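You operate a simulated robot arm through the tools that you are given. There is no shell and no other tool. Be economical: measure what you need, move in short steps, check, and stop when the job is done.

The job below is to be done with a simulated robot arm. You get a single attempt, and the scene is never put back.

JOB
Swap the blue picture in the desk frame for the orange one.
Fine: turn the clip aside and back again; stand the old picture in the card rack.

It is judged by the outcome, as a careful person would: the job done as asked, and still so three seconds after it is handed in. It fails if anything else is knocked over, pushed out of place, dropped, spilled or broken.

ROBOT AND FRAMES
A 6-joint arm with a two-finger parallel gripper, fixed in place. Base frame: the origin is at the foot of the arm, x ahead of it, y to its left, z up; the work surface is at about z = 700. Readings come in mm, degrees, newtons and seconds.
With the tool pointing down near the work surface it reaches from about 240 to 660 mm from the base axis. Its first joint turns from -66.0 to 66.0 degrees. Payload 2.9 kg.
The tool frame sits at the grasp point between the pads (the TCP): z along the fingers, y along the line on which they close. The tips reach 30 mm beyond it. Largest opening 110 mm; finger width 20, thickness 10; the body of the gripper, 48 by 112 mm, starts 55 mm behind the TCP.
Orientation is that of the tool frame in the base frame, as a unit quaternion [x, y, z, w]. With the fingers straight down and closing along the base's y, the tool's x points along the base's -x, its y along +y and its z along -z.

CONTROLS
- The arm moves only by the tool arm_command. Its argument "deltas" is a list of rows, each a list of 3 entries, a list of its own where there are three numbers: the opening, from 0 (shut) to 1 (fully open), then the shift along the tool's x, y, z in mm, then the turn, a rotation vector about the tool's x, y, z in degrees. In form: [[gripper, [dx, dy, dz], [wx, wy, wz]], ...]. A call has 1 to 12 rows; each row shifts and turns the commanded pose from where the row before left it, along the tool's axes as they then stand. Rows are played at 5 a second. More than 50 mm and 8.6 degrees between two rows, or a gripper value outside its range, and nothing of the call is played. A pose out of reach is approached as far as the arm can. The call stops where the force on the tool passes 40 N (or 10 N more than at its start, if that is more) or the arm is blocked; 0.2 s more then pass. The fingers move at their own pace (about 108 mm/s each) and stop on an object; they squeeze with about 40 N. The grip force told is the motor's: it shows also when the fingers shut on nothing. Time passes only in rows, and 0.2 s behind the last, so rows that do not move let the fingers close. The reply holds the time, the measured pose of the TCP, the force on the tool along the base axes, the opening and the grip force, in the units named above and with some noise, and new pictures: "pictures" is both (left out), scene, wrist or none.
- Cameras (640 x 400 px; columns grow to the right, rows downward): "scene" is fixed at [70.4, 424.2, 1386.2]; the picture's right is [-0.78, -0.62, 0.00], its down [-0.33, 0.41, -0.85] and it looks along [0.53, -0.66, -0.53] (base axes); focal length 316 px, centre (320, 200). "wrist" rides on the gripper at [72, 17, -103] in the tool frame; the picture's right is [-0.23, 0.97, 0.00], its down [-0.76, -0.18, -0.62] and it looks along [-0.61, -0.14, 0.78] (tool axes); focal length 222 px, centre (320, 200). There is no depth. A picture from a camera that has moved, and an enlarged one, comes with that camera's place and axes in the base frame and with its lens. The place of the scene camera against the robot may be out by one fixed shift of up to 12 mm in any direction.
- inspect(camera, box): a new picture of the part [left, top, right, bottom] of that camera's present view, enlarged. It takes no simulated time.
- close_job(): hands the job in; it is judged then, once.

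Go step by step. Nothing tells you positions but the pictures and the camera data: compare them with the known pose of the tool, close in by small moves and look again before you grip or let go. The budget is 120 turns and 200 pictures, counting those below and the enlarged ones. Unless the task says otherwise, let go and move clear before handing in, and close with one line.

The tools are called after "Call:" as name(argument=value, ...) on one line, values as JSON. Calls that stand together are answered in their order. arm_command: Moves the arm, as the interface text tells. Its arguments: {"type":"object","properties":{"deltas":{"type":"array","items":{"type":"array"}},"pictures":{"type":"string","enum":["both","scene","wrist","none"]}},"required":["deltas"]} The other tools are called the same way: inspect (camera, box) takes an enlarged picture of a part of a camera's view; close_job () hands the job in.

At the start:

```text
t: 0.0
position: [406.1, -155.5, 1141.6]
ee_rot: [0.0, 1.0, 0.0, -0.001]
contact_force: [-0.8, 0.5, 0.0]
opening: 110.1
grasp_force: 0.1
```

scene: 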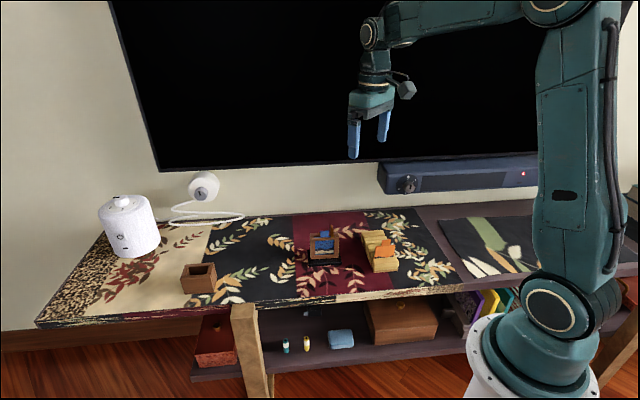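
wrist: 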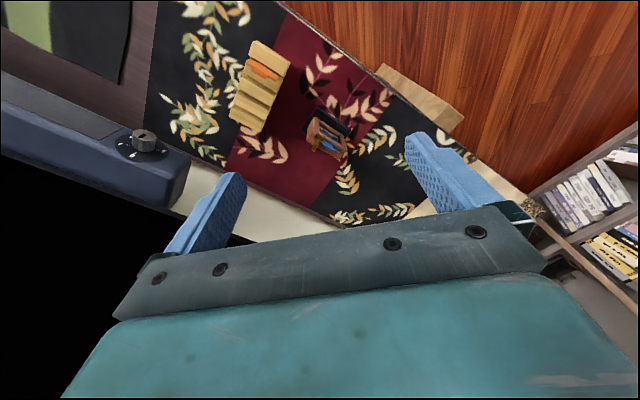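

I see a small frame with a blue picture, a wooden stepped rack with an orange card, and a box. I'll zoom in first.

Call:
inspect(camera="scene", box=[270, 210, 430, 310])

Call:
inspect(camera="wrist", box=[210, 20, 402, 180])

```text
4.00 times, centred on (350, 260) of scene
camera zoom: at [70.4, 424.2, 1386.2], right [-0.78, -0.62, 0.0], down [-0.33, 0.41, -0.85], along [0.53, -0.66, -0.53], focal length 1262 px, centre (200, -40)
```

zoom: 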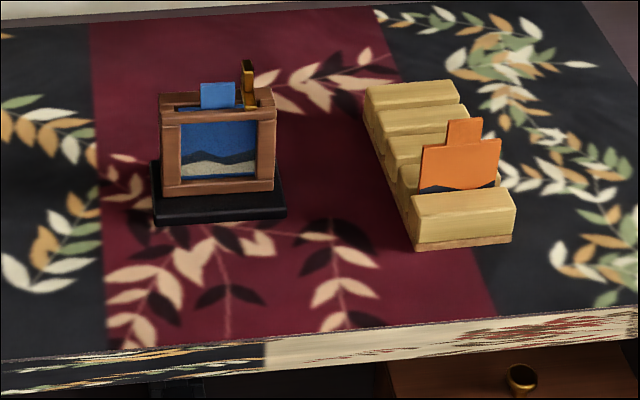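

```text
2.50 times, centred on (306, 100) of wrist
camera zoom: at [332.8, -139.0, 1244.9], right [0.23, 0.97, 0.0], down [0.76, -0.18, 0.62], along [0.61, -0.14, -0.78], focal length 555 px, centre (355, 450)
```

zoom: 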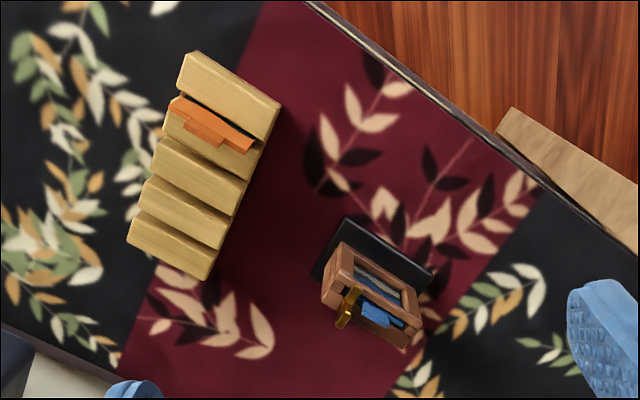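

I'll move the arm lower behind the frame for a nearer look.

Call:
arm_command(deltas=[[1, [0, 0, 45], [0, 0, 0]], [1, [0, 0, 45], [0, 0, 0]], [1, [0, 0, 45], [0, 0, 0]], [1, [0, 0, 45], [0, 0, 0]], [1, [0, 0, 45], [0, 0, 0]], [1, [-10, 0, 20], [0, 0, 0]], [1, [0, 0, 0], [0, 0, 0]]], pictures="both")

```text
t: 1.6
position: [416.4, -156.0, 896.3]
ee_rot: [0.0, 1.0, 0.001, 0.0]
contact_force: [-0.4, -0.5, -0.3]
opening: 109.8
grasp_force: 0.1
camera wrist: at [343.6, -139.7, 999.5], right [0.23, 0.97, 0.0], down [0.76, -0.18, 0.62], along [0.61, -0.14, -0.78], focal length 222 px, centre (320, 200)
```

scene: 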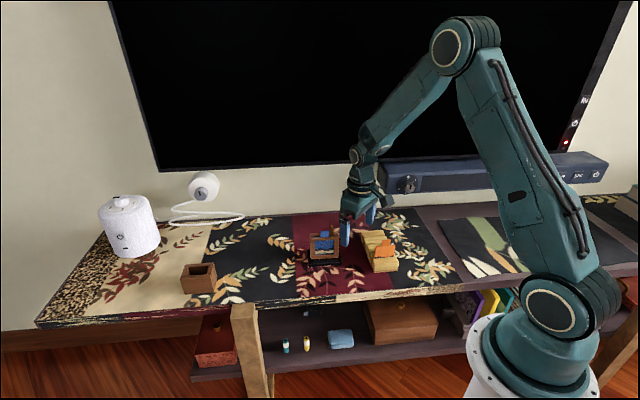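
wrist: 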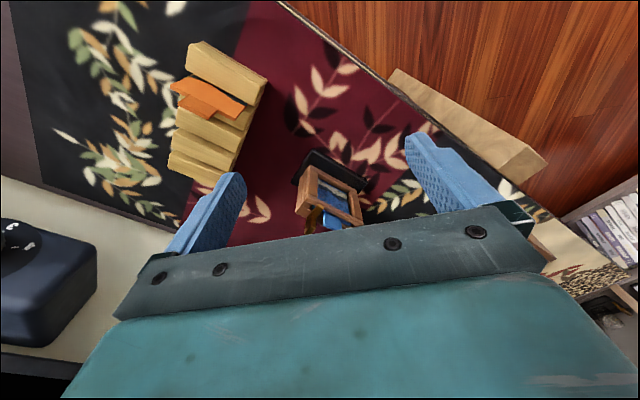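

Call:
inspect(camera="wrist", box=[240, 130, 400, 240])

Call:
inspect(camera="wrist", box=[140, 30, 300, 190])

Call:
inspect(camera="scene", box=[300, 220, 350, 270])

Call:
inspect(camera="scene", box=[350, 220, 410, 280])

```text
3.64 times, centred on (320, 185) of wrist
camera zoom: at [343.6, -139.7, 999.5], right [0.23, 0.97, 0.0], down [0.76, -0.18, 0.62], along [0.61, -0.14, -0.78], focal length 808 px, centre (320, 254)
```

zoom: 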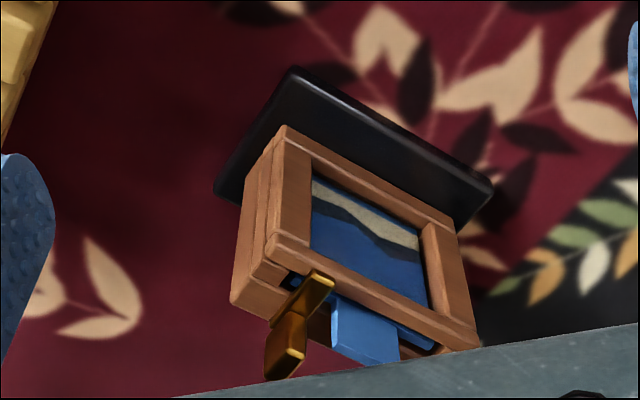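

```text
2.50 times, centred on (220, 110) of wrist
camera zoom: at [343.6, -139.7, 999.5], right [0.23, 0.97, 0.0], down [0.76, -0.18, 0.62], along [0.61, -0.14, -0.78], focal length 555 px, centre (570, 425)
```

zoom: 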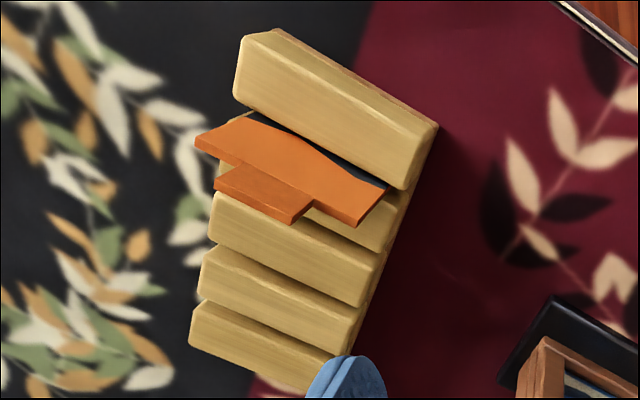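

```text
8.00 times, centred on (325, 245) of scene
camera zoom: at [70.4, 424.2, 1386.2], right [-0.78, -0.62, 0.0], down [-0.33, 0.41, -0.85], along [0.53, -0.66, -0.53], focal length 2525 px, centre (280, -160)
```

zoom: 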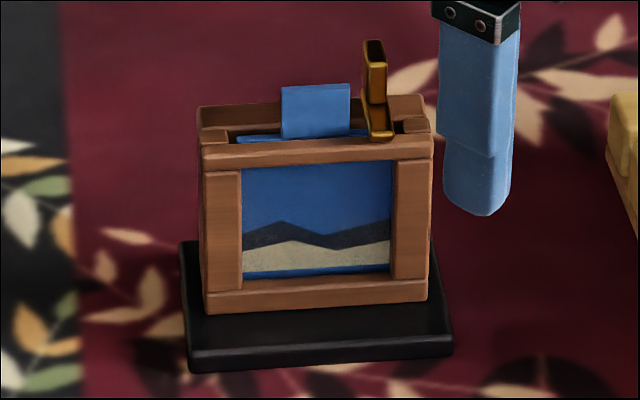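

```text
6.67 times, centred on (380, 250) of scene
camera zoom: at [70.4, 424.2, 1386.2], right [-0.78, -0.62, 0.0], down [-0.33, 0.41, -0.85], along [0.53, -0.66, -0.53], focal length 2104 px, centre (-80, -133)
```

zoom: 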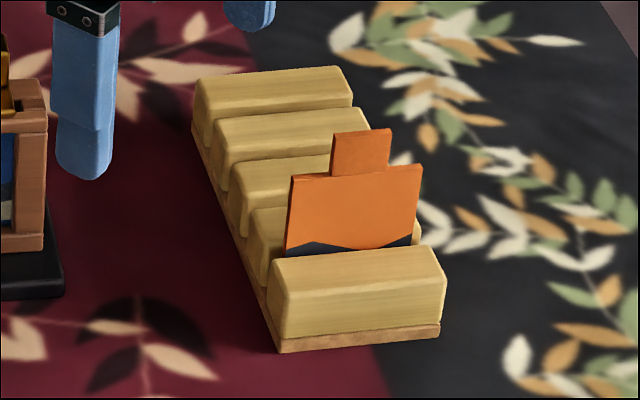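

The frame is turned about 43° and stands on a black base. Its clip is a gold bar across the top slot with an upright post. I'll turn the tool to line up with the frame and look more closely.

Call:
arm_command(deltas=[[1, [-31, -17, 0], [0, 0, -7.2]], [1, [0, 0, 0], [0, 0, -7.2]], [1, [0, 0, 0], [0, 0, -7.2]], [1, [0, 0, 0], [0, 0, -7.2]], [1, [0, 0, 0], [0, 0, -7.2]], [1, [0, 0, 0], [0, 0, -7.2]], [1, [-22, -49, 0], [0, 0, 0]], [1, [-10, -29, 0], [0, 0, 0]], [1, [0, 0, 0], [0, 0, 0]]], pictures="wrist")

```text
refused: row 7 steps farther than a row can; nothing moved
```

Call:
arm_command(deltas=[[1, [-31, -17, 0], [0, 0, -7.2]], [1, [0, 0, 0], [0, 0, -7.2]], [1, [0, 0, 0], [0, 0, -7.2]], [1, [0, 0, 0], [0, 0, -7.2]], [1, [0, 0, 0], [0, 0, -7.2]], [1, [0, 0, 0], [0, 0, -7.2]], [1, [-12, -35, 0], [0, 0, 0]], [1, [-10, -32, 0], [0, 0, 0]], [1, [0, 0, 0], [0, 0, 0]]], pictures="wrist")

```text
t: 3.6
position: [508.2, -207.1, 896.1]
ee_rot: [-0.368, 0.93, 0.0, 0.001]
contact_force: [-1.1, -0.3, 0.0]
opening: 109.8
grasp_force: 0.0
camera wrist: at [444.0, -244.2, 999.1], right [-0.5, 0.87, 0.0], down [0.68, 0.39, 0.62], along [0.54, 0.31, -0.78], focal length 222 px, centre (320, 200)
```

wrist: 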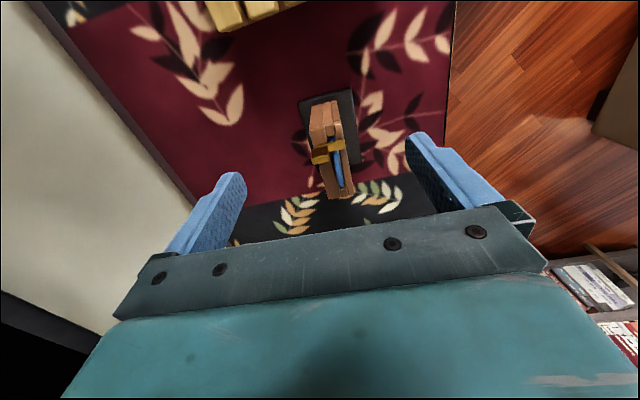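

Call:
inspect(camera="wrist", box=[285, 80, 375, 210])

```text
3.08 times, centred on (330, 145) of wrist
camera zoom: at [444.0, -244.2, 999.1], right [-0.5, 0.87, 0.0], down [0.68, 0.39, 0.62], along [0.54, 0.31, -0.78], focal length 684 px, centre (289, 369)
```

zoom: 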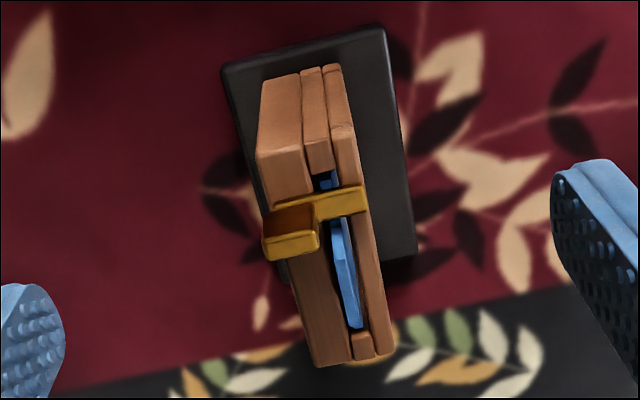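

The clip is an L: a bar across the slot with an upright blade at the rear. I'll turn to the other side so the fingers would close along the frame's width, and look at it from the front.

Call:
arm_command(deltas=[[1, [0, 0, 0], [0, 0, 8.2]], [1, [0, 0, 0], [0, 0, 8.2]], [1, [0, 0, 0], [0, 0, 8.2]], [1, [0, 0, 0], [0, 0, 8.2]], [1, [0, 0, 0], [0, 0, 8.2]], [1, [0, 0, 0], [0, 0, 8.2]], [1, [0, 0, 0], [0, 0, 8.2]], [1, [0, 0, 0], [0, 0, 8.2]], [1, [0, 0, 0], [0, 0, 8.2]], [1, [0, 0, 0], [0, 0, 8.2]], [1, [0, 0, 0], [0, 0, 8]], [0.4, [24, 14, 10], [0, 0, 0]]], pictures="none")

Call:
arm_command(deltas=[[0.4, [24, 14, 10], [0, 0, 0]], [0.4, [0, 0, 0], [0, 0, 0]]], pictures="wrist")

Call:
inspect(camera="wrist", box=[240, 80, 400, 220])

```text
t: 6.2
position: [501.2, -180.3, 886.3]
ee_rot: [0.398, 0.917, 0.0, 0.0]
contact_force: [0.6, -0.8, 0.4]
opening: 43.9
grasp_force: 0.2
```

```text
t: 6.8
position: [495.5, -151.5, 875.7]
ee_rot: [0.396, 0.918, 0.0, 0.0]
contact_force: [-0.5, -0.3, -0.3]
opening: 44.0
grasp_force: 0.0
camera wrist: at [458.2, -87.5, 979.5], right [0.87, 0.5, 0.0], down [0.39, -0.68, 0.62], along [0.31, -0.54, -0.78], focal length 222 px, centre (320, 200)
```

wrist: 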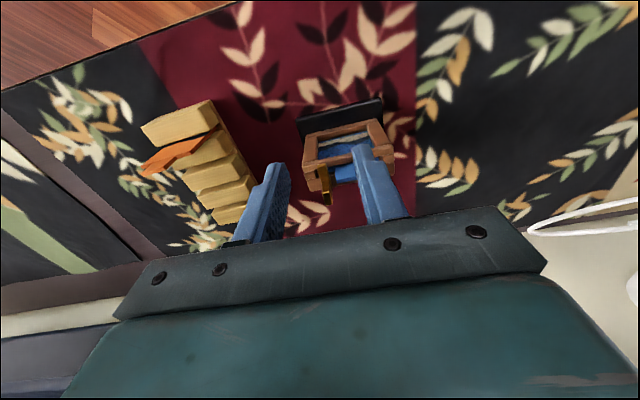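

```text
2.86 times, centred on (320, 150) of wrist
camera zoom: at [458.2, -87.5, 979.5], right [0.87, 0.5, 0.0], down [0.39, -0.68, 0.62], along [0.31, -0.54, -0.78], focal length 635 px, centre (320, 343)
```

zoom: 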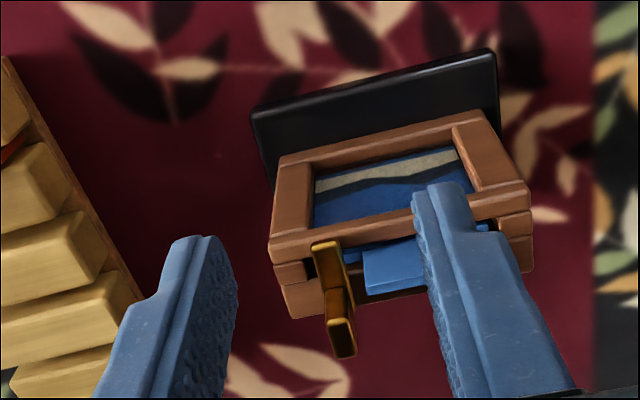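

The post's top is near (529, −195, 816) and the tab's corner is only about 11 mm along and 14 mm in front of it. I'll turn again so the fingers close front to back, then hover over the post.

Call:
arm_command(deltas=[[0.3, [0, 0, 0], [0, 0, 8.2]], [0.3, [0, 0, 0], [0, 0, 8.2]], [0.3, [0, 0, 0], [0, 0, 8.2]], [0.3, [0, 0, 0], [0, 0, 8.2]], [0.3, [0, 0, 0], [0, 0, 8.2]], [0.3, [0, 0, 0], [0, 0, 8.2]], [0.3, [0, 0, 0], [0, 0, 8.2]], [0.3, [0, 0, 0], [0, 0, 8.2]], [0.3, [0, 0, 0], [0, 0, 8.2]], [0.3, [0, 0, 0], [0, 0, 8.2]], [0.3, [0, 0, 0], [0, 0, 8]], [0.3, [-4, 27, 0], [0, 0, 0]]], pictures="none")

Call:
arm_command(deltas=[[0.3, [-4, 27, 0], [0, 0, 0]], [0.3, [0, 0, 10], [0, 0, 0]], [0.3, [0, 0, 0], [0, 0, 0]]], pictures="wrist")

Call:
inspect(camera="wrist", box=[240, 120, 400, 220])

Call:
inspect(camera="scene", box=[300, 200, 360, 260])

```text
t: 9.4
position: [510.6, -174.7, 876.1]
ee_rot: [0.93, 0.367, 0.0, -0.001]
contact_force: [-0.5, 0.1, -0.9]
opening: 33.0
grasp_force: 0.0
```

```text
t: 10.2
position: [526.2, -196.0, 866.0]
ee_rot: [0.93, 0.368, 0.001, 0.0]
contact_force: [-0.1, 0.2, 0.5]
opening: 33.1
grasp_force: 0.0
camera wrist: at [591.1, -160.1, 969.8], right [0.5, -0.87, 0.0], down [-0.68, -0.39, 0.62], along [-0.54, -0.31, -0.78], focal length 222 px, centre (320, 200)
```

wrist: 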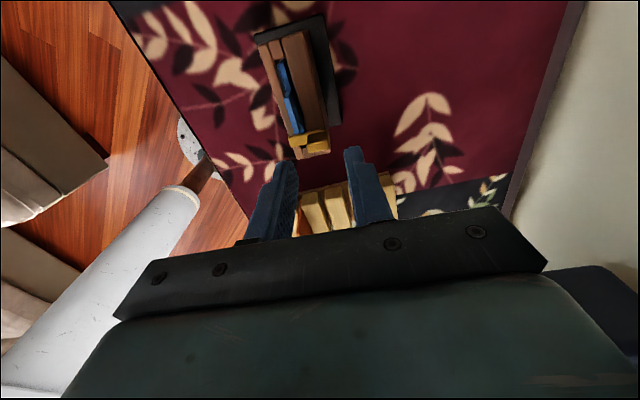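

```text
4.00 times, centred on (320, 170) of wrist
camera zoom: at [591.1, -160.1, 969.8], right [0.5, -0.87, 0.0], down [-0.68, -0.39, 0.62], along [-0.54, -0.31, -0.78], focal length 888 px, centre (320, 320)
```

zoom: 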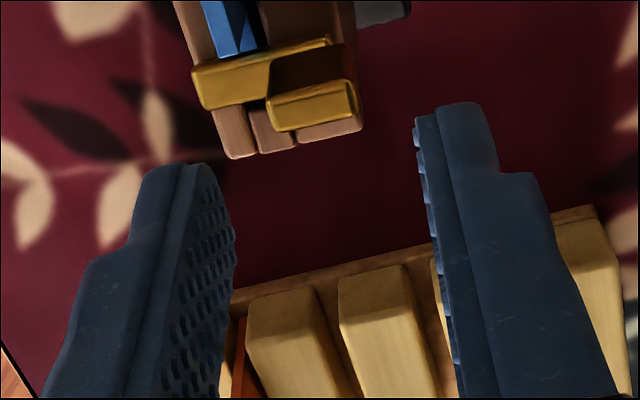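

```text
6.67 times, centred on (330, 230) of scene
camera zoom: at [70.4, 424.2, 1386.2], right [-0.78, -0.62, 0.0], down [-0.33, 0.41, -0.85], along [0.53, -0.66, -0.53], focal length 2104 px, centre (253, 0)
```

zoom: 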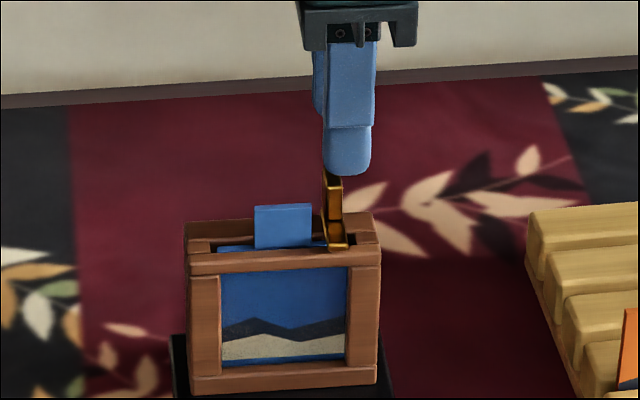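

Call:
arm_command(deltas=[[0.25, [0, 0, 12], [0, 0, 0]], [0.25, [0, 0, 12], [0, 0, 0]], [0.25, [0, 0, 9], [0, 0, 0]], [0.25, [0, 0, 0], [0, 0, 0]]], pictures="wrist")

Call:
inspect(camera="wrist", box=[240, 120, 400, 220])

Call:
inspect(camera="scene", box=[300, 200, 360, 260])

```text
t: 11.2
position: [527.5, -197.0, 833.9]
ee_rot: [0.93, 0.368, 0.0, 0.0]
contact_force: [-1.1, 0.7, -0.2]
opening: 27.8
grasp_force: 0.1
camera wrist: at [591.6, -160.0, 936.7], right [0.5, -0.87, 0.0], down [-0.68, -0.39, 0.62], along [-0.54, -0.31, -0.78], focal length 222 px, centre (320, 200)
```

wrist: 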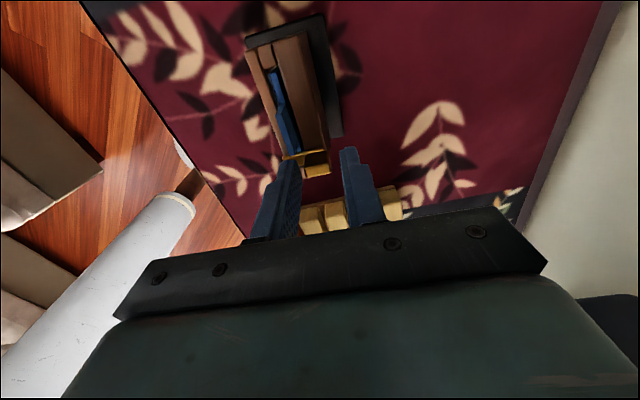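

```text
4.00 times, centred on (320, 170) of wrist
camera zoom: at [591.6, -160.0, 936.7], right [0.5, -0.87, 0.0], down [-0.68, -0.39, 0.62], along [-0.54, -0.31, -0.78], focal length 888 px, centre (320, 320)
```

zoom: 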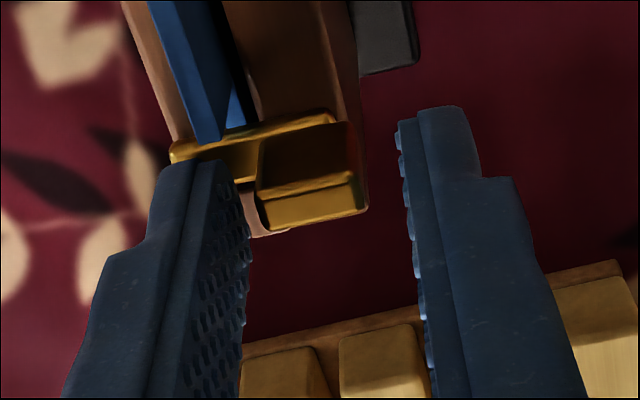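

```text
6.67 times, centred on (330, 230) of scene
camera zoom: at [70.4, 424.2, 1386.2], right [-0.78, -0.62, 0.0], down [-0.33, 0.41, -0.85], along [0.53, -0.66, -0.53], focal length 2104 px, centre (253, 0)
```

zoom: 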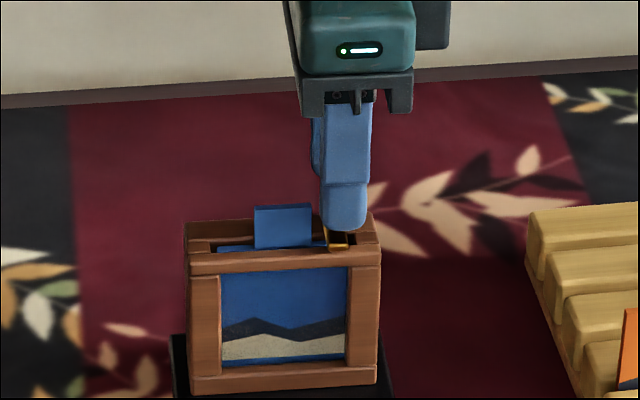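

Call:
arm_command(deltas=[[0.25, [-2, -1.2, 0], [0, 0, 0]], [0.2, [0, 0, 0], [0, 0, 0]], [0.15, [0, 0, 0], [0, 0, 0]], [0.1, [0, 0, 0], [0, 0, 0]], [0.05, [0, 0, 0], [0, 0, 0]], [0.05, [0, 0, 0], [0, 0, 0]]], pictures="wrist")

Call:
inspect(camera="wrist", box=[240, 120, 400, 220])

```text
t: 12.6
position: [524.9, -196.8, 833.6]
ee_rot: [0.93, 0.368, 0.0, 0.0]
contact_force: [1.6, -2.2, 0.4]
opening: 16.1
grasp_force: 40.3
camera wrist: at [589.3, -160.5, 936.9], right [0.5, -0.87, 0.0], down [-0.68, -0.39, 0.62], along [-0.54, -0.31, -0.78], focal length 222 px, centre (320, 200)
```

wrist: 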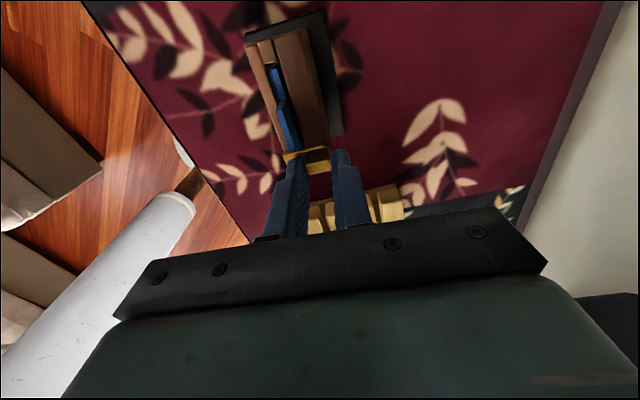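

```text
4.00 times, centred on (320, 170) of wrist
camera zoom: at [589.3, -160.5, 936.9], right [0.5, -0.87, 0.0], down [-0.68, -0.39, 0.62], along [-0.54, -0.31, -0.78], focal length 888 px, centre (320, 320)
```

zoom: 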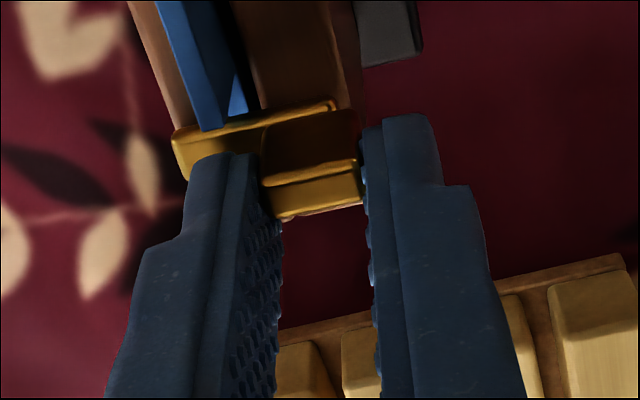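

The post is gripped, 16 mm across. I'll turn it about its own centre, away from the tab, starting with 30°.

Call:
arm_command(deltas=[[0.05, [0.02, 0.38, 0], [0, 0, -7.5]], [0.05, [0.02, 0.38, 0], [0, 0, -7.5]], [0.05, [0.02, 0.38, 0], [0, 0, -7.5]], [0.05, [0.02, 0.38, 0], [0, 0, -7.5]], [0.05, [0, 0, 0], [0, 0, 0]]], pictures="wrist")

Call:
inspect(camera="wrist", box=[240, 100, 400, 220])

Call:
inspect(camera="scene", box=[300, 200, 360, 260])

```text
t: 13.8
position: [526.7, -198.9, 833.9]
ee_rot: [0.803, 0.596, 0.0, 0.0]
contact_force: [3.1, -1.2, 1.1]
opening: 16.3
grasp_force: 40.3
camera wrist: at [563.3, -134.4, 937.1], right [0.87, -0.5, 0.0], down [-0.39, -0.68, 0.62], along [-0.31, -0.54, -0.78], focal length 222 px, centre (320, 200)
```

wrist: 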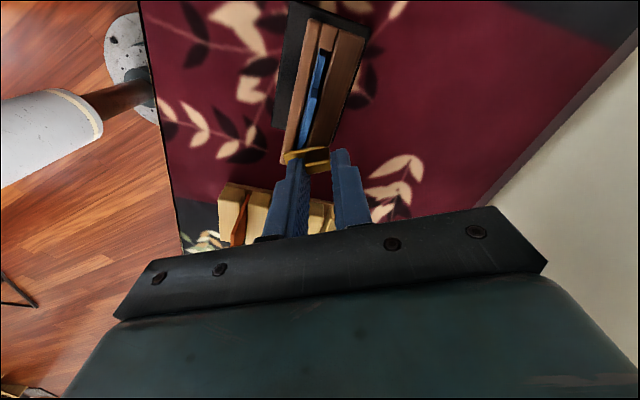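

```text
3.33 times, centred on (320, 160) of wrist
camera zoom: at [563.3, -134.4, 937.1], right [0.87, -0.5, 0.0], down [-0.39, -0.68, 0.62], along [-0.31, -0.54, -0.78], focal length 740 px, centre (320, 333)
```

zoom: 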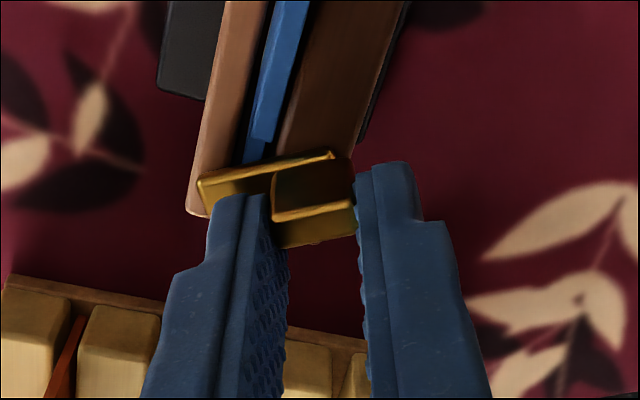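

```text
6.67 times, centred on (330, 230) of scene
camera zoom: at [70.4, 424.2, 1386.2], right [-0.78, -0.62, 0.0], down [-0.33, 0.41, -0.85], along [0.53, -0.66, -0.53], focal length 2104 px, centre (253, 0)
```

zoom: 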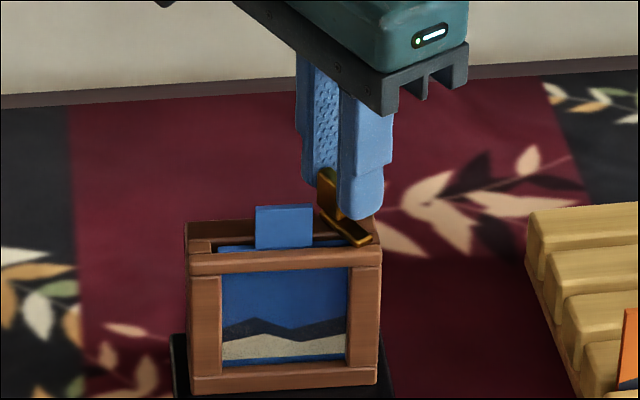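

The clip turns freely and the frame stays still, so I'll continue the turn.

Call:
arm_command(deltas=[[0.05, [0.02, 0.38, 0], [0, 0, -7.5]], [0.05, [0.02, 0.38, 0], [0, 0, -7.5]], [0.05, [0.02, 0.38, 0], [0, 0, -7.5]], [0.05, [0.02, 0.38, 0], [0, 0, -7.5]], [0.05, [0.02, 0.38, 0], [0, 0, -7.5]], [0.05, [0.02, 0.38, 0], [0, 0, -7.5]], [0.05, [0.02, 0.38, 0], [0, 0, -7.5]], [0.05, [0.02, 0.38, 0], [0, 0, -7.5]], [0.05, [0, 0, 0], [0, 0, 0]]], pictures="wrist")

Call:
inspect(camera="wrist", box=[240, 100, 400, 220])

Call:
inspect(camera="scene", box=[300, 200, 360, 260])

```text
t: 15.8
position: [528.8, -197.3, 832.5]
ee_rot: [0.396, 0.918, 0.0, 0.001]
contact_force: [7.2, -1.9, 6.1]
opening: 16.4
grasp_force: 40.1
camera wrist: at [491.9, -133.8, 936.9], right [0.86, 0.5, 0.0], down [0.39, -0.68, 0.62], along [0.31, -0.54, -0.78], focal length 222 px, centre (320, 200)
```

wrist: 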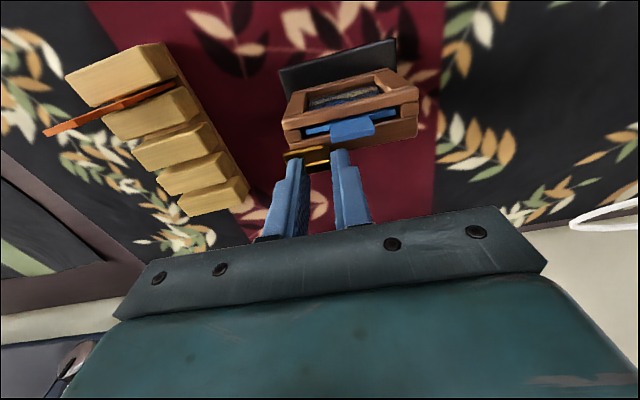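

```text
3.33 times, centred on (320, 160) of wrist
camera zoom: at [491.9, -133.8, 936.9], right [0.86, 0.5, 0.0], down [0.39, -0.68, 0.62], along [0.31, -0.54, -0.78], focal length 740 px, centre (320, 333)
```

zoom: 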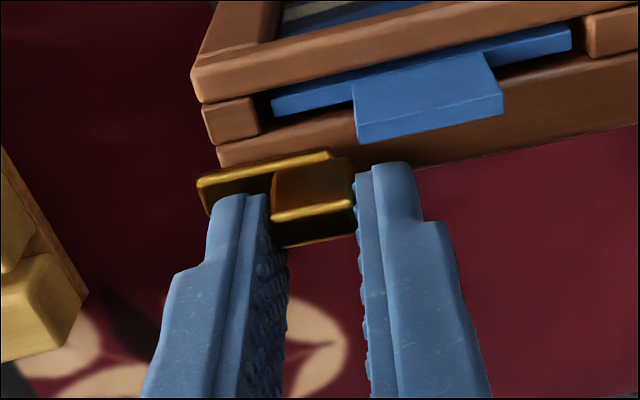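

```text
6.67 times, centred on (330, 230) of scene
camera zoom: at [70.5, 424.2, 1386.2], right [-0.78, -0.62, 0.0], down [-0.33, 0.41, -0.85], along [0.53, -0.66, -0.53], focal length 2104 px, centre (253, 0)
```

zoom: 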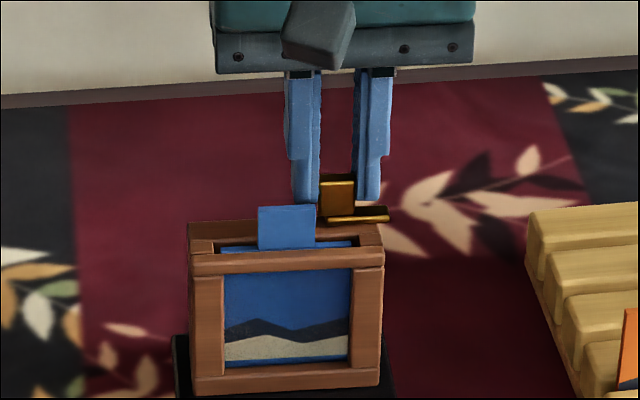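

The clip is clear of the slot. I'll release it and lift, then turn to face the tab.

Call:
arm_command(deltas=[[0.2, [0, 0, 0], [0, 0, 0]], [0.25, [0, 0, 0], [0, 0, 0]], [0.25, [0, 0, -20], [0, 0, 0]], [0.25, [0, 0, -40], [0, 0, 0]], [0.25, [0, 0, 0], [0, 0, 0]]], pictures="wrist")

Call:
inspect(camera="wrist", box=[260, 50, 420, 170])

Call:
inspect(camera="scene", box=[300, 215, 350, 265])

```text
t: 17.0
position: [529.5, -197.3, 893.9]
ee_rot: [0.397, 0.918, 0.0, 0.0]
contact_force: [0.5, 0.7, 0.6]
opening: 27.5
grasp_force: 0.0
camera wrist: at [492.0, -133.2, 997.1], right [0.87, 0.5, 0.0], down [0.39, -0.68, 0.62], along [0.31, -0.54, -0.78], focal length 222 px, centre (320, 200)
```

wrist: 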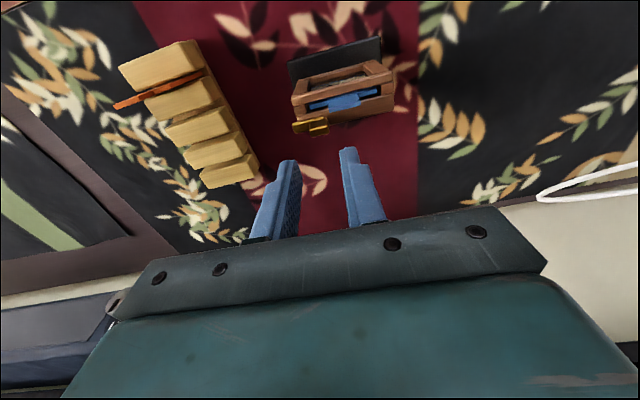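

```text
3.33 times, centred on (340, 110) of wrist
camera zoom: at [492.0, -133.2, 997.1], right [0.87, 0.5, 0.0], down [0.39, -0.68, 0.62], along [0.31, -0.54, -0.78], focal length 740 px, centre (253, 500)
```

zoom: 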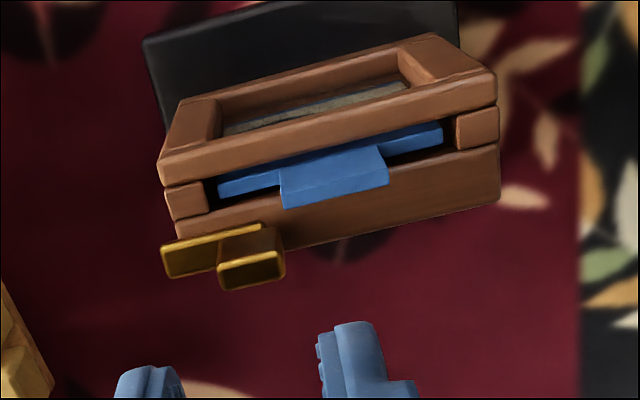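

```text
8.00 times, centred on (325, 240) of scene
camera zoom: at [70.4, 424.2, 1386.2], right [-0.78, -0.62, 0.0], down [-0.33, 0.41, -0.85], along [0.53, -0.66, -0.53], focal length 2525 px, centre (280, -120)
```

zoom: 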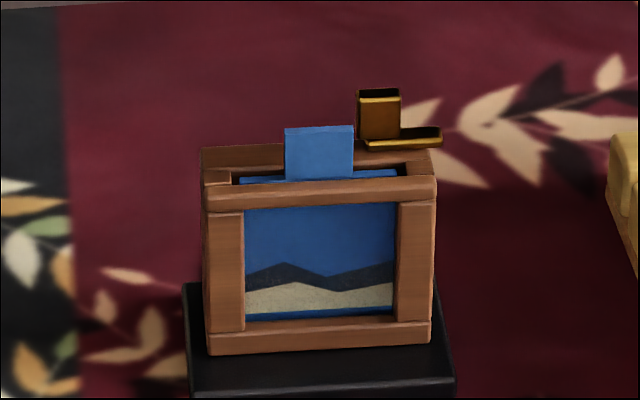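

Call:
arm_command(deltas=[[0.25, [0, 0, 0], [0, 0, -8.2]], [0.25, [0, 0, 0], [0, 0, -8.2]], [0.25, [0, 0, 0], [0, 0, -8.2]], [0.25, [0, 0, 0], [0, 0, -8.2]], [0.25, [0, 0, 0], [0, 0, -8.2]], [0.25, [0, 0, 0], [0, 0, -8.2]], [0.25, [0, 0, 0], [0, 0, -8.2]], [0.25, [0, 0, 0], [0, 0, -8.2]], [0.25, [0, 0, 0], [0, 0, -8.2]], [0.25, [0, 0, 0], [0, 0, -8.2]], [0.25, [0, 0, 0], [0, 0, -8]], [0.25, [-24, 16, 20], [0, 0, 0]]], pictures="wrist")

Call:
inspect(camera="wrist", box=[240, 80, 400, 200])

Call:
inspect(camera="scene", box=[300, 200, 360, 260])

```text
t: 19.6
position: [535.8, -169.1, 874.0]
ee_rot: [-0.369, 0.93, 0.001, 0.0]
contact_force: [0.8, 0.0, 0.8]
opening: 27.3
grasp_force: 0.1
camera wrist: at [470.9, -207.2, 977.0], right [-0.5, 0.86, 0.0], down [0.68, 0.39, 0.62], along [0.54, 0.31, -0.78], focal length 222 px, centre (320, 200)
```

wrist: 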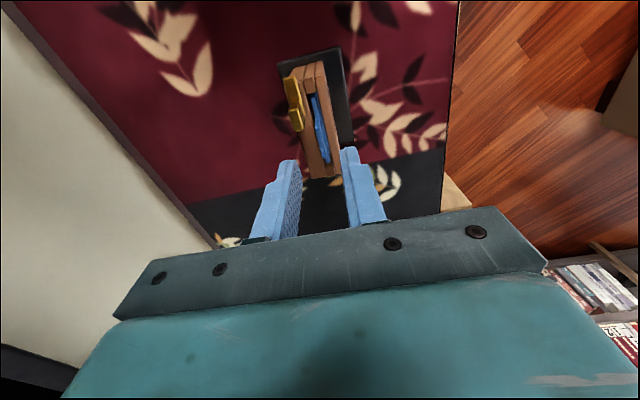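

```text
3.33 times, centred on (320, 140) of wrist
camera zoom: at [470.9, -207.2, 977.0], right [-0.5, 0.86, 0.0], down [0.68, 0.39, 0.62], along [0.54, 0.31, -0.78], focal length 740 px, centre (320, 400)
```

zoom: 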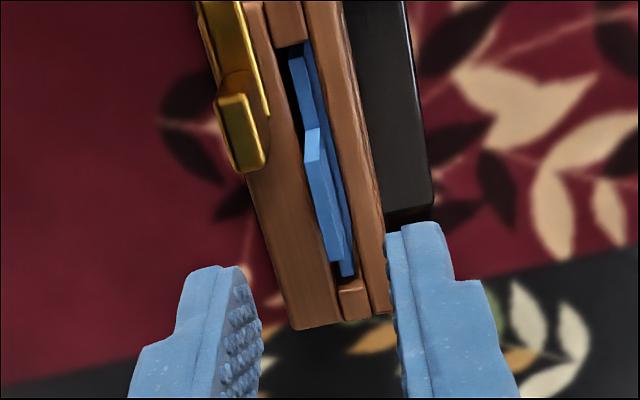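

```text
6.67 times, centred on (330, 230) of scene
camera zoom: at [70.4, 424.2, 1386.2], right [-0.78, -0.62, 0.0], down [-0.33, 0.41, -0.85], along [0.53, -0.66, -0.53], focal length 2104 px, centre (253, 0)
```

zoom: 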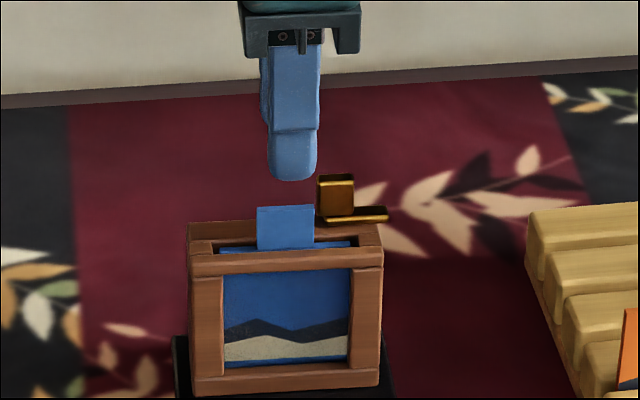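

The tab is nearly centred under the fingers. I'll descend, grip it and look.

Call:
arm_command(deltas=[[0.22, [0, 0, 15], [0, 0, 0]], [0.22, [0, 0, 15], [0, 0, 0]], [0.22, [0, 0, 15], [0, 0, 0]], [0.22, [0, 0, 0], [0, 0, 0]]], pictures="wrist")

Call:
inspect(camera="wrist", box=[240, 100, 400, 220])

Call:
inspect(camera="scene", box=[300, 200, 360, 260])

```text
t: 20.6
position: [535.3, -170.4, 827.6]
ee_rot: [-0.368, 0.93, 0.0, -0.001]
contact_force: [0.0, -0.2, 0.5]
opening: 24.0
grasp_force: 0.0
camera wrist: at [470.8, -207.5, 931.6], right [-0.5, 0.87, 0.0], down [0.68, 0.39, 0.62], along [0.54, 0.31, -0.78], focal length 222 px, centre (320, 200)
```

wrist: 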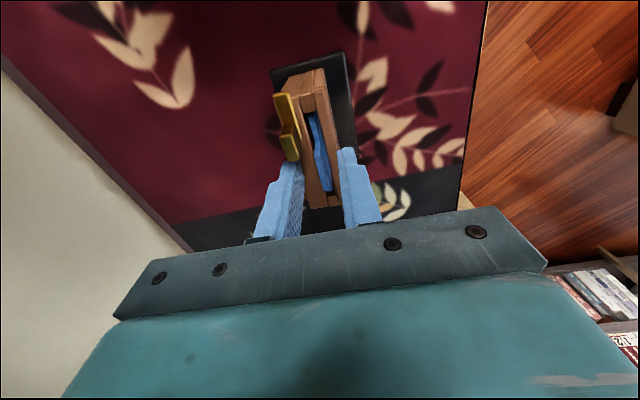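

```text
3.33 times, centred on (320, 160) of wrist
camera zoom: at [470.8, -207.5, 931.6], right [-0.5, 0.87, 0.0], down [0.68, 0.39, 0.62], along [0.54, 0.31, -0.78], focal length 740 px, centre (320, 333)
```

zoom: 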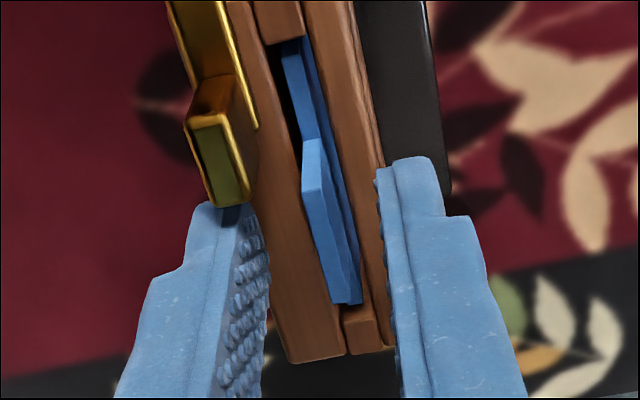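

```text
6.67 times, centred on (330, 230) of scene
camera zoom: at [70.4, 424.2, 1386.2], right [-0.78, -0.62, 0.0], down [-0.33, 0.41, -0.85], along [0.53, -0.66, -0.53], focal length 2104 px, centre (253, 0)
```

zoom: 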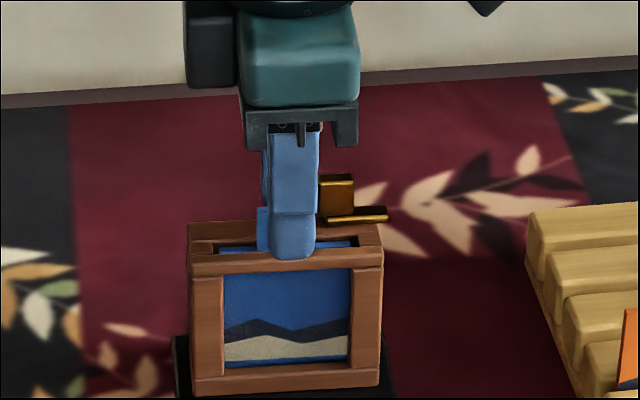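

Call:
arm_command(deltas=[[0.22, [-3, 0, 0], [0, 0, 0]], [0.15, [0, 0, 0], [0, 0, 0]], [0.1, [0, 0, 0], [0, 0, 0]], [0.05, [0, 0, 0], [0, 0, 0]], [0.0, [0, 0, 0], [0, 0, 0]], [0.0, [0, 0, 0], [0, 0, 0]]], pictures="wrist")

Call:
inspect(camera="wrist", box=[240, 100, 400, 220])

Call:
inspect(camera="scene", box=[300, 200, 360, 260])

```text
t: 22.0
position: [536.7, -167.4, 828.3]
ee_rot: [-0.368, 0.93, 0.0, 0.0]
contact_force: [0.4, -0.4, -1.2]
opening: 1.8
grasp_force: 40.0
camera wrist: at [473.2, -205.4, 931.9], right [-0.5, 0.87, 0.0], down [0.68, 0.39, 0.62], along [0.54, 0.31, -0.78], focal length 222 px, centre (320, 200)
```

wrist: 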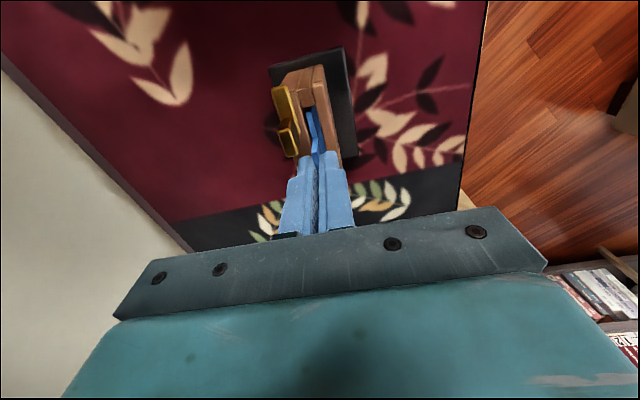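

```text
3.33 times, centred on (320, 160) of wrist
camera zoom: at [473.2, -205.4, 931.9], right [-0.5, 0.87, 0.0], down [0.68, 0.39, 0.62], along [0.54, 0.31, -0.78], focal length 740 px, centre (320, 333)
```

zoom: 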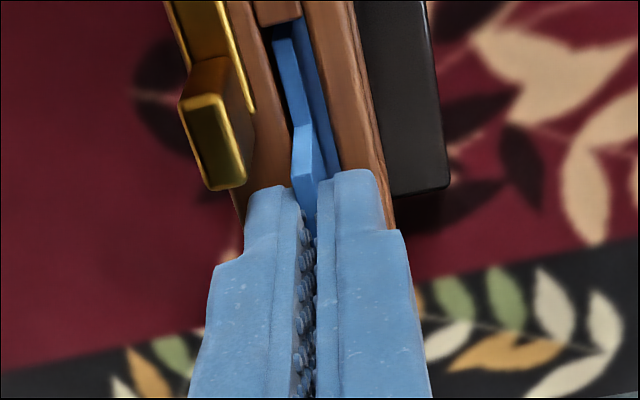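

```text
6.67 times, centred on (330, 230) of scene
camera zoom: at [70.4, 424.2, 1386.2], right [-0.78, -0.62, 0.0], down [-0.33, 0.41, -0.85], along [0.53, -0.66, -0.53], focal length 2104 px, centre (253, 0)
```

zoom: 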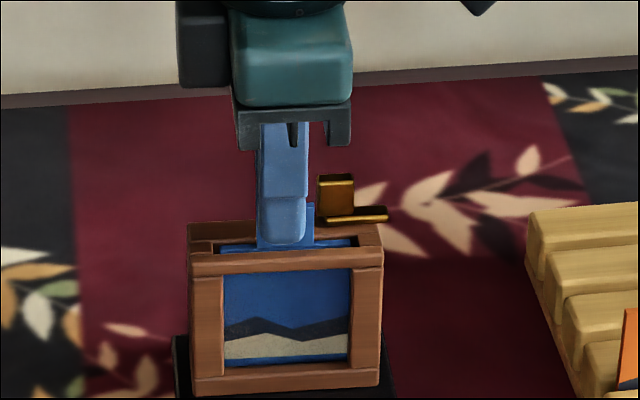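

Call:
arm_command(deltas=[[0.0, [0, 0, -10], [0, 0, 0]], [0.0, [0, 0, -15], [0, 0, 0]], [0.0, [0, 0, -20], [0, 0, 0]], [0.0, [0, 0, -20], [0, 0, 0]], [0.0, [0, 0, -20], [0, 0, 0]], [0.0, [0, 0, -20], [0, 0, 0]], [0.0, [0, 0, 0], [0, 0, 0]]], pictures="both")

Call:
inspect(camera="scene", box=[290, 190, 350, 265])

```text
t: 23.6
position: [537.4, -167.6, 933.3]
ee_rot: [-0.368, 0.93, 0.0, 0.0]
contact_force: [0.4, -0.6, -1.3]
opening: 1.8
grasp_force: 39.9
camera wrist: at [473.3, -205.4, 1036.7], right [-0.5, 0.87, 0.0], down [0.68, 0.39, 0.62], along [0.54, 0.31, -0.78], focal length 222 px, centre (320, 200)
```

scene: 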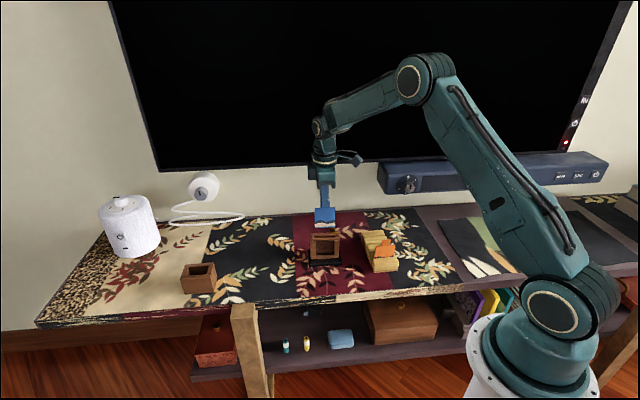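
wrist: 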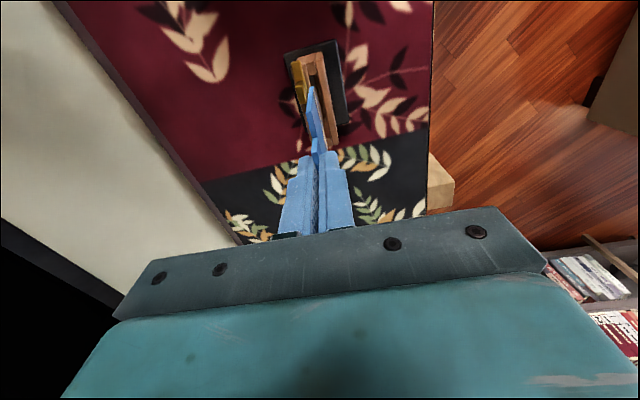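

```text
5.33 times, centred on (320, 228) of scene
camera zoom: at [70.4, 424.2, 1386.2], right [-0.78, -0.62, 0.0], down [-0.33, 0.41, -0.85], along [0.53, -0.66, -0.53], focal length 1683 px, centre (320, 53)
```

zoom: 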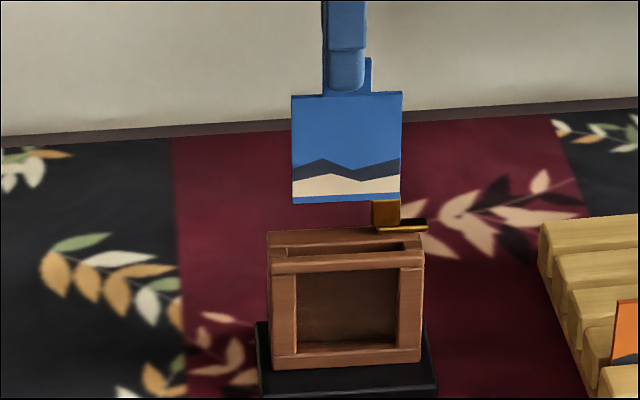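

The picture is out cleanly. I'll raise it a little and carry it over to the rack for a look from above.

Call:
arm_command(deltas=[[0.0, [0, 0, -20], [0, 0, 0]], [0.0, [0, 0, -20], [0, 0, 0]], [0.0, [32, 0, 0], [0, 0, 0]], [0.0, [32, 0, 0], [0, 0, 0]], [0.0, [32, 0, 0], [0, 0, 0]], [0.0, [32, 0, 0], [0, 0, 0]], [0.0, [32, 0, 0], [0, 0, 0]], [0.0, [0, 0, 0], [0, 0, 0]]], pictures="both")

Call:
inspect(camera="wrist", box=[220, 20, 420, 170])

Call:
inspect(camera="scene", box=[330, 190, 420, 280])

```text
t: 25.4
position: [420.3, -277.1, 974.4]
ee_rot: [-0.368, 0.93, 0.0, 0.0]
contact_force: [-0.8, 0.2, 0.6]
opening: 1.9
grasp_force: 39.7
camera wrist: at [355.5, -315.4, 1077.6], right [-0.5, 0.87, 0.0], down [0.68, 0.39, 0.62], along [0.54, 0.31, -0.78], focal length 222 px, centre (320, 200)
```

scene: 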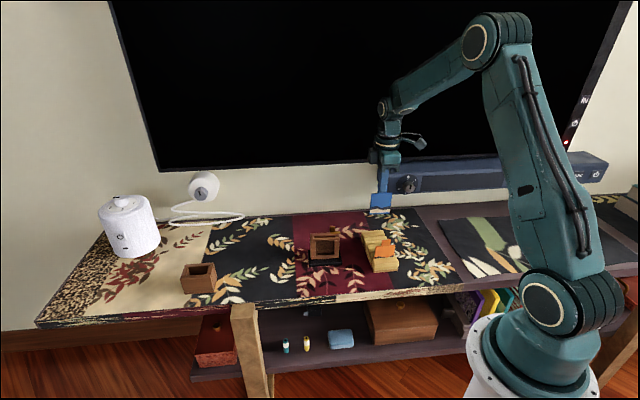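
wrist: 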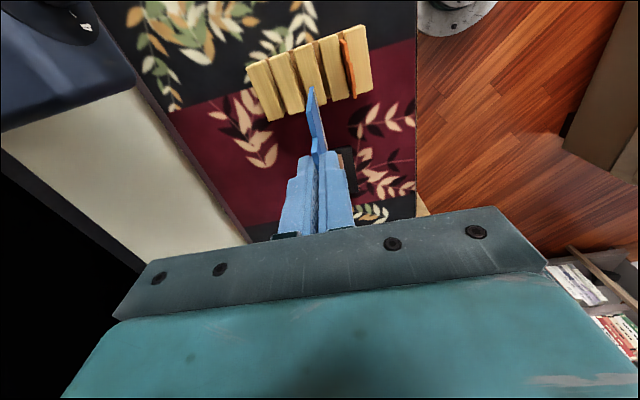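

```text
2.67 times, centred on (320, 95) of wrist
camera zoom: at [355.5, -315.4, 1077.6], right [-0.5, 0.87, 0.0], down [0.68, 0.39, 0.62], along [0.54, 0.31, -0.78], focal length 592 px, centre (320, 480)
```

zoom: 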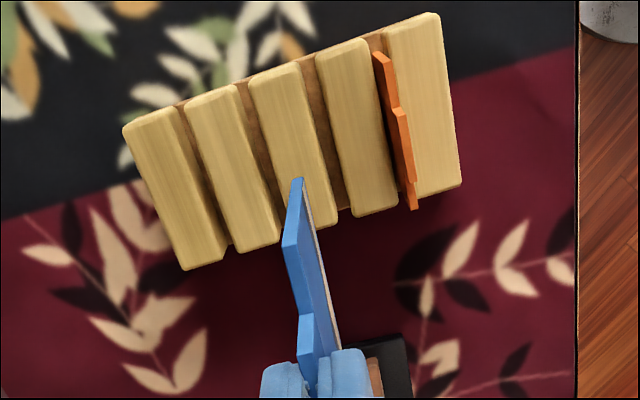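

```text
4.44 times, centred on (375, 235) of scene
camera zoom: at [70.4, 424.2, 1386.2], right [-0.78, -0.62, 0.0], down [-0.33, 0.41, -0.85], along [0.53, -0.66, -0.53], focal length 1403 px, centre (76, 44)
```

zoom: 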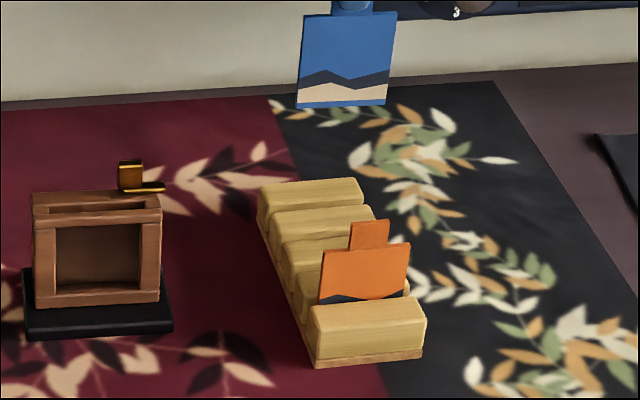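

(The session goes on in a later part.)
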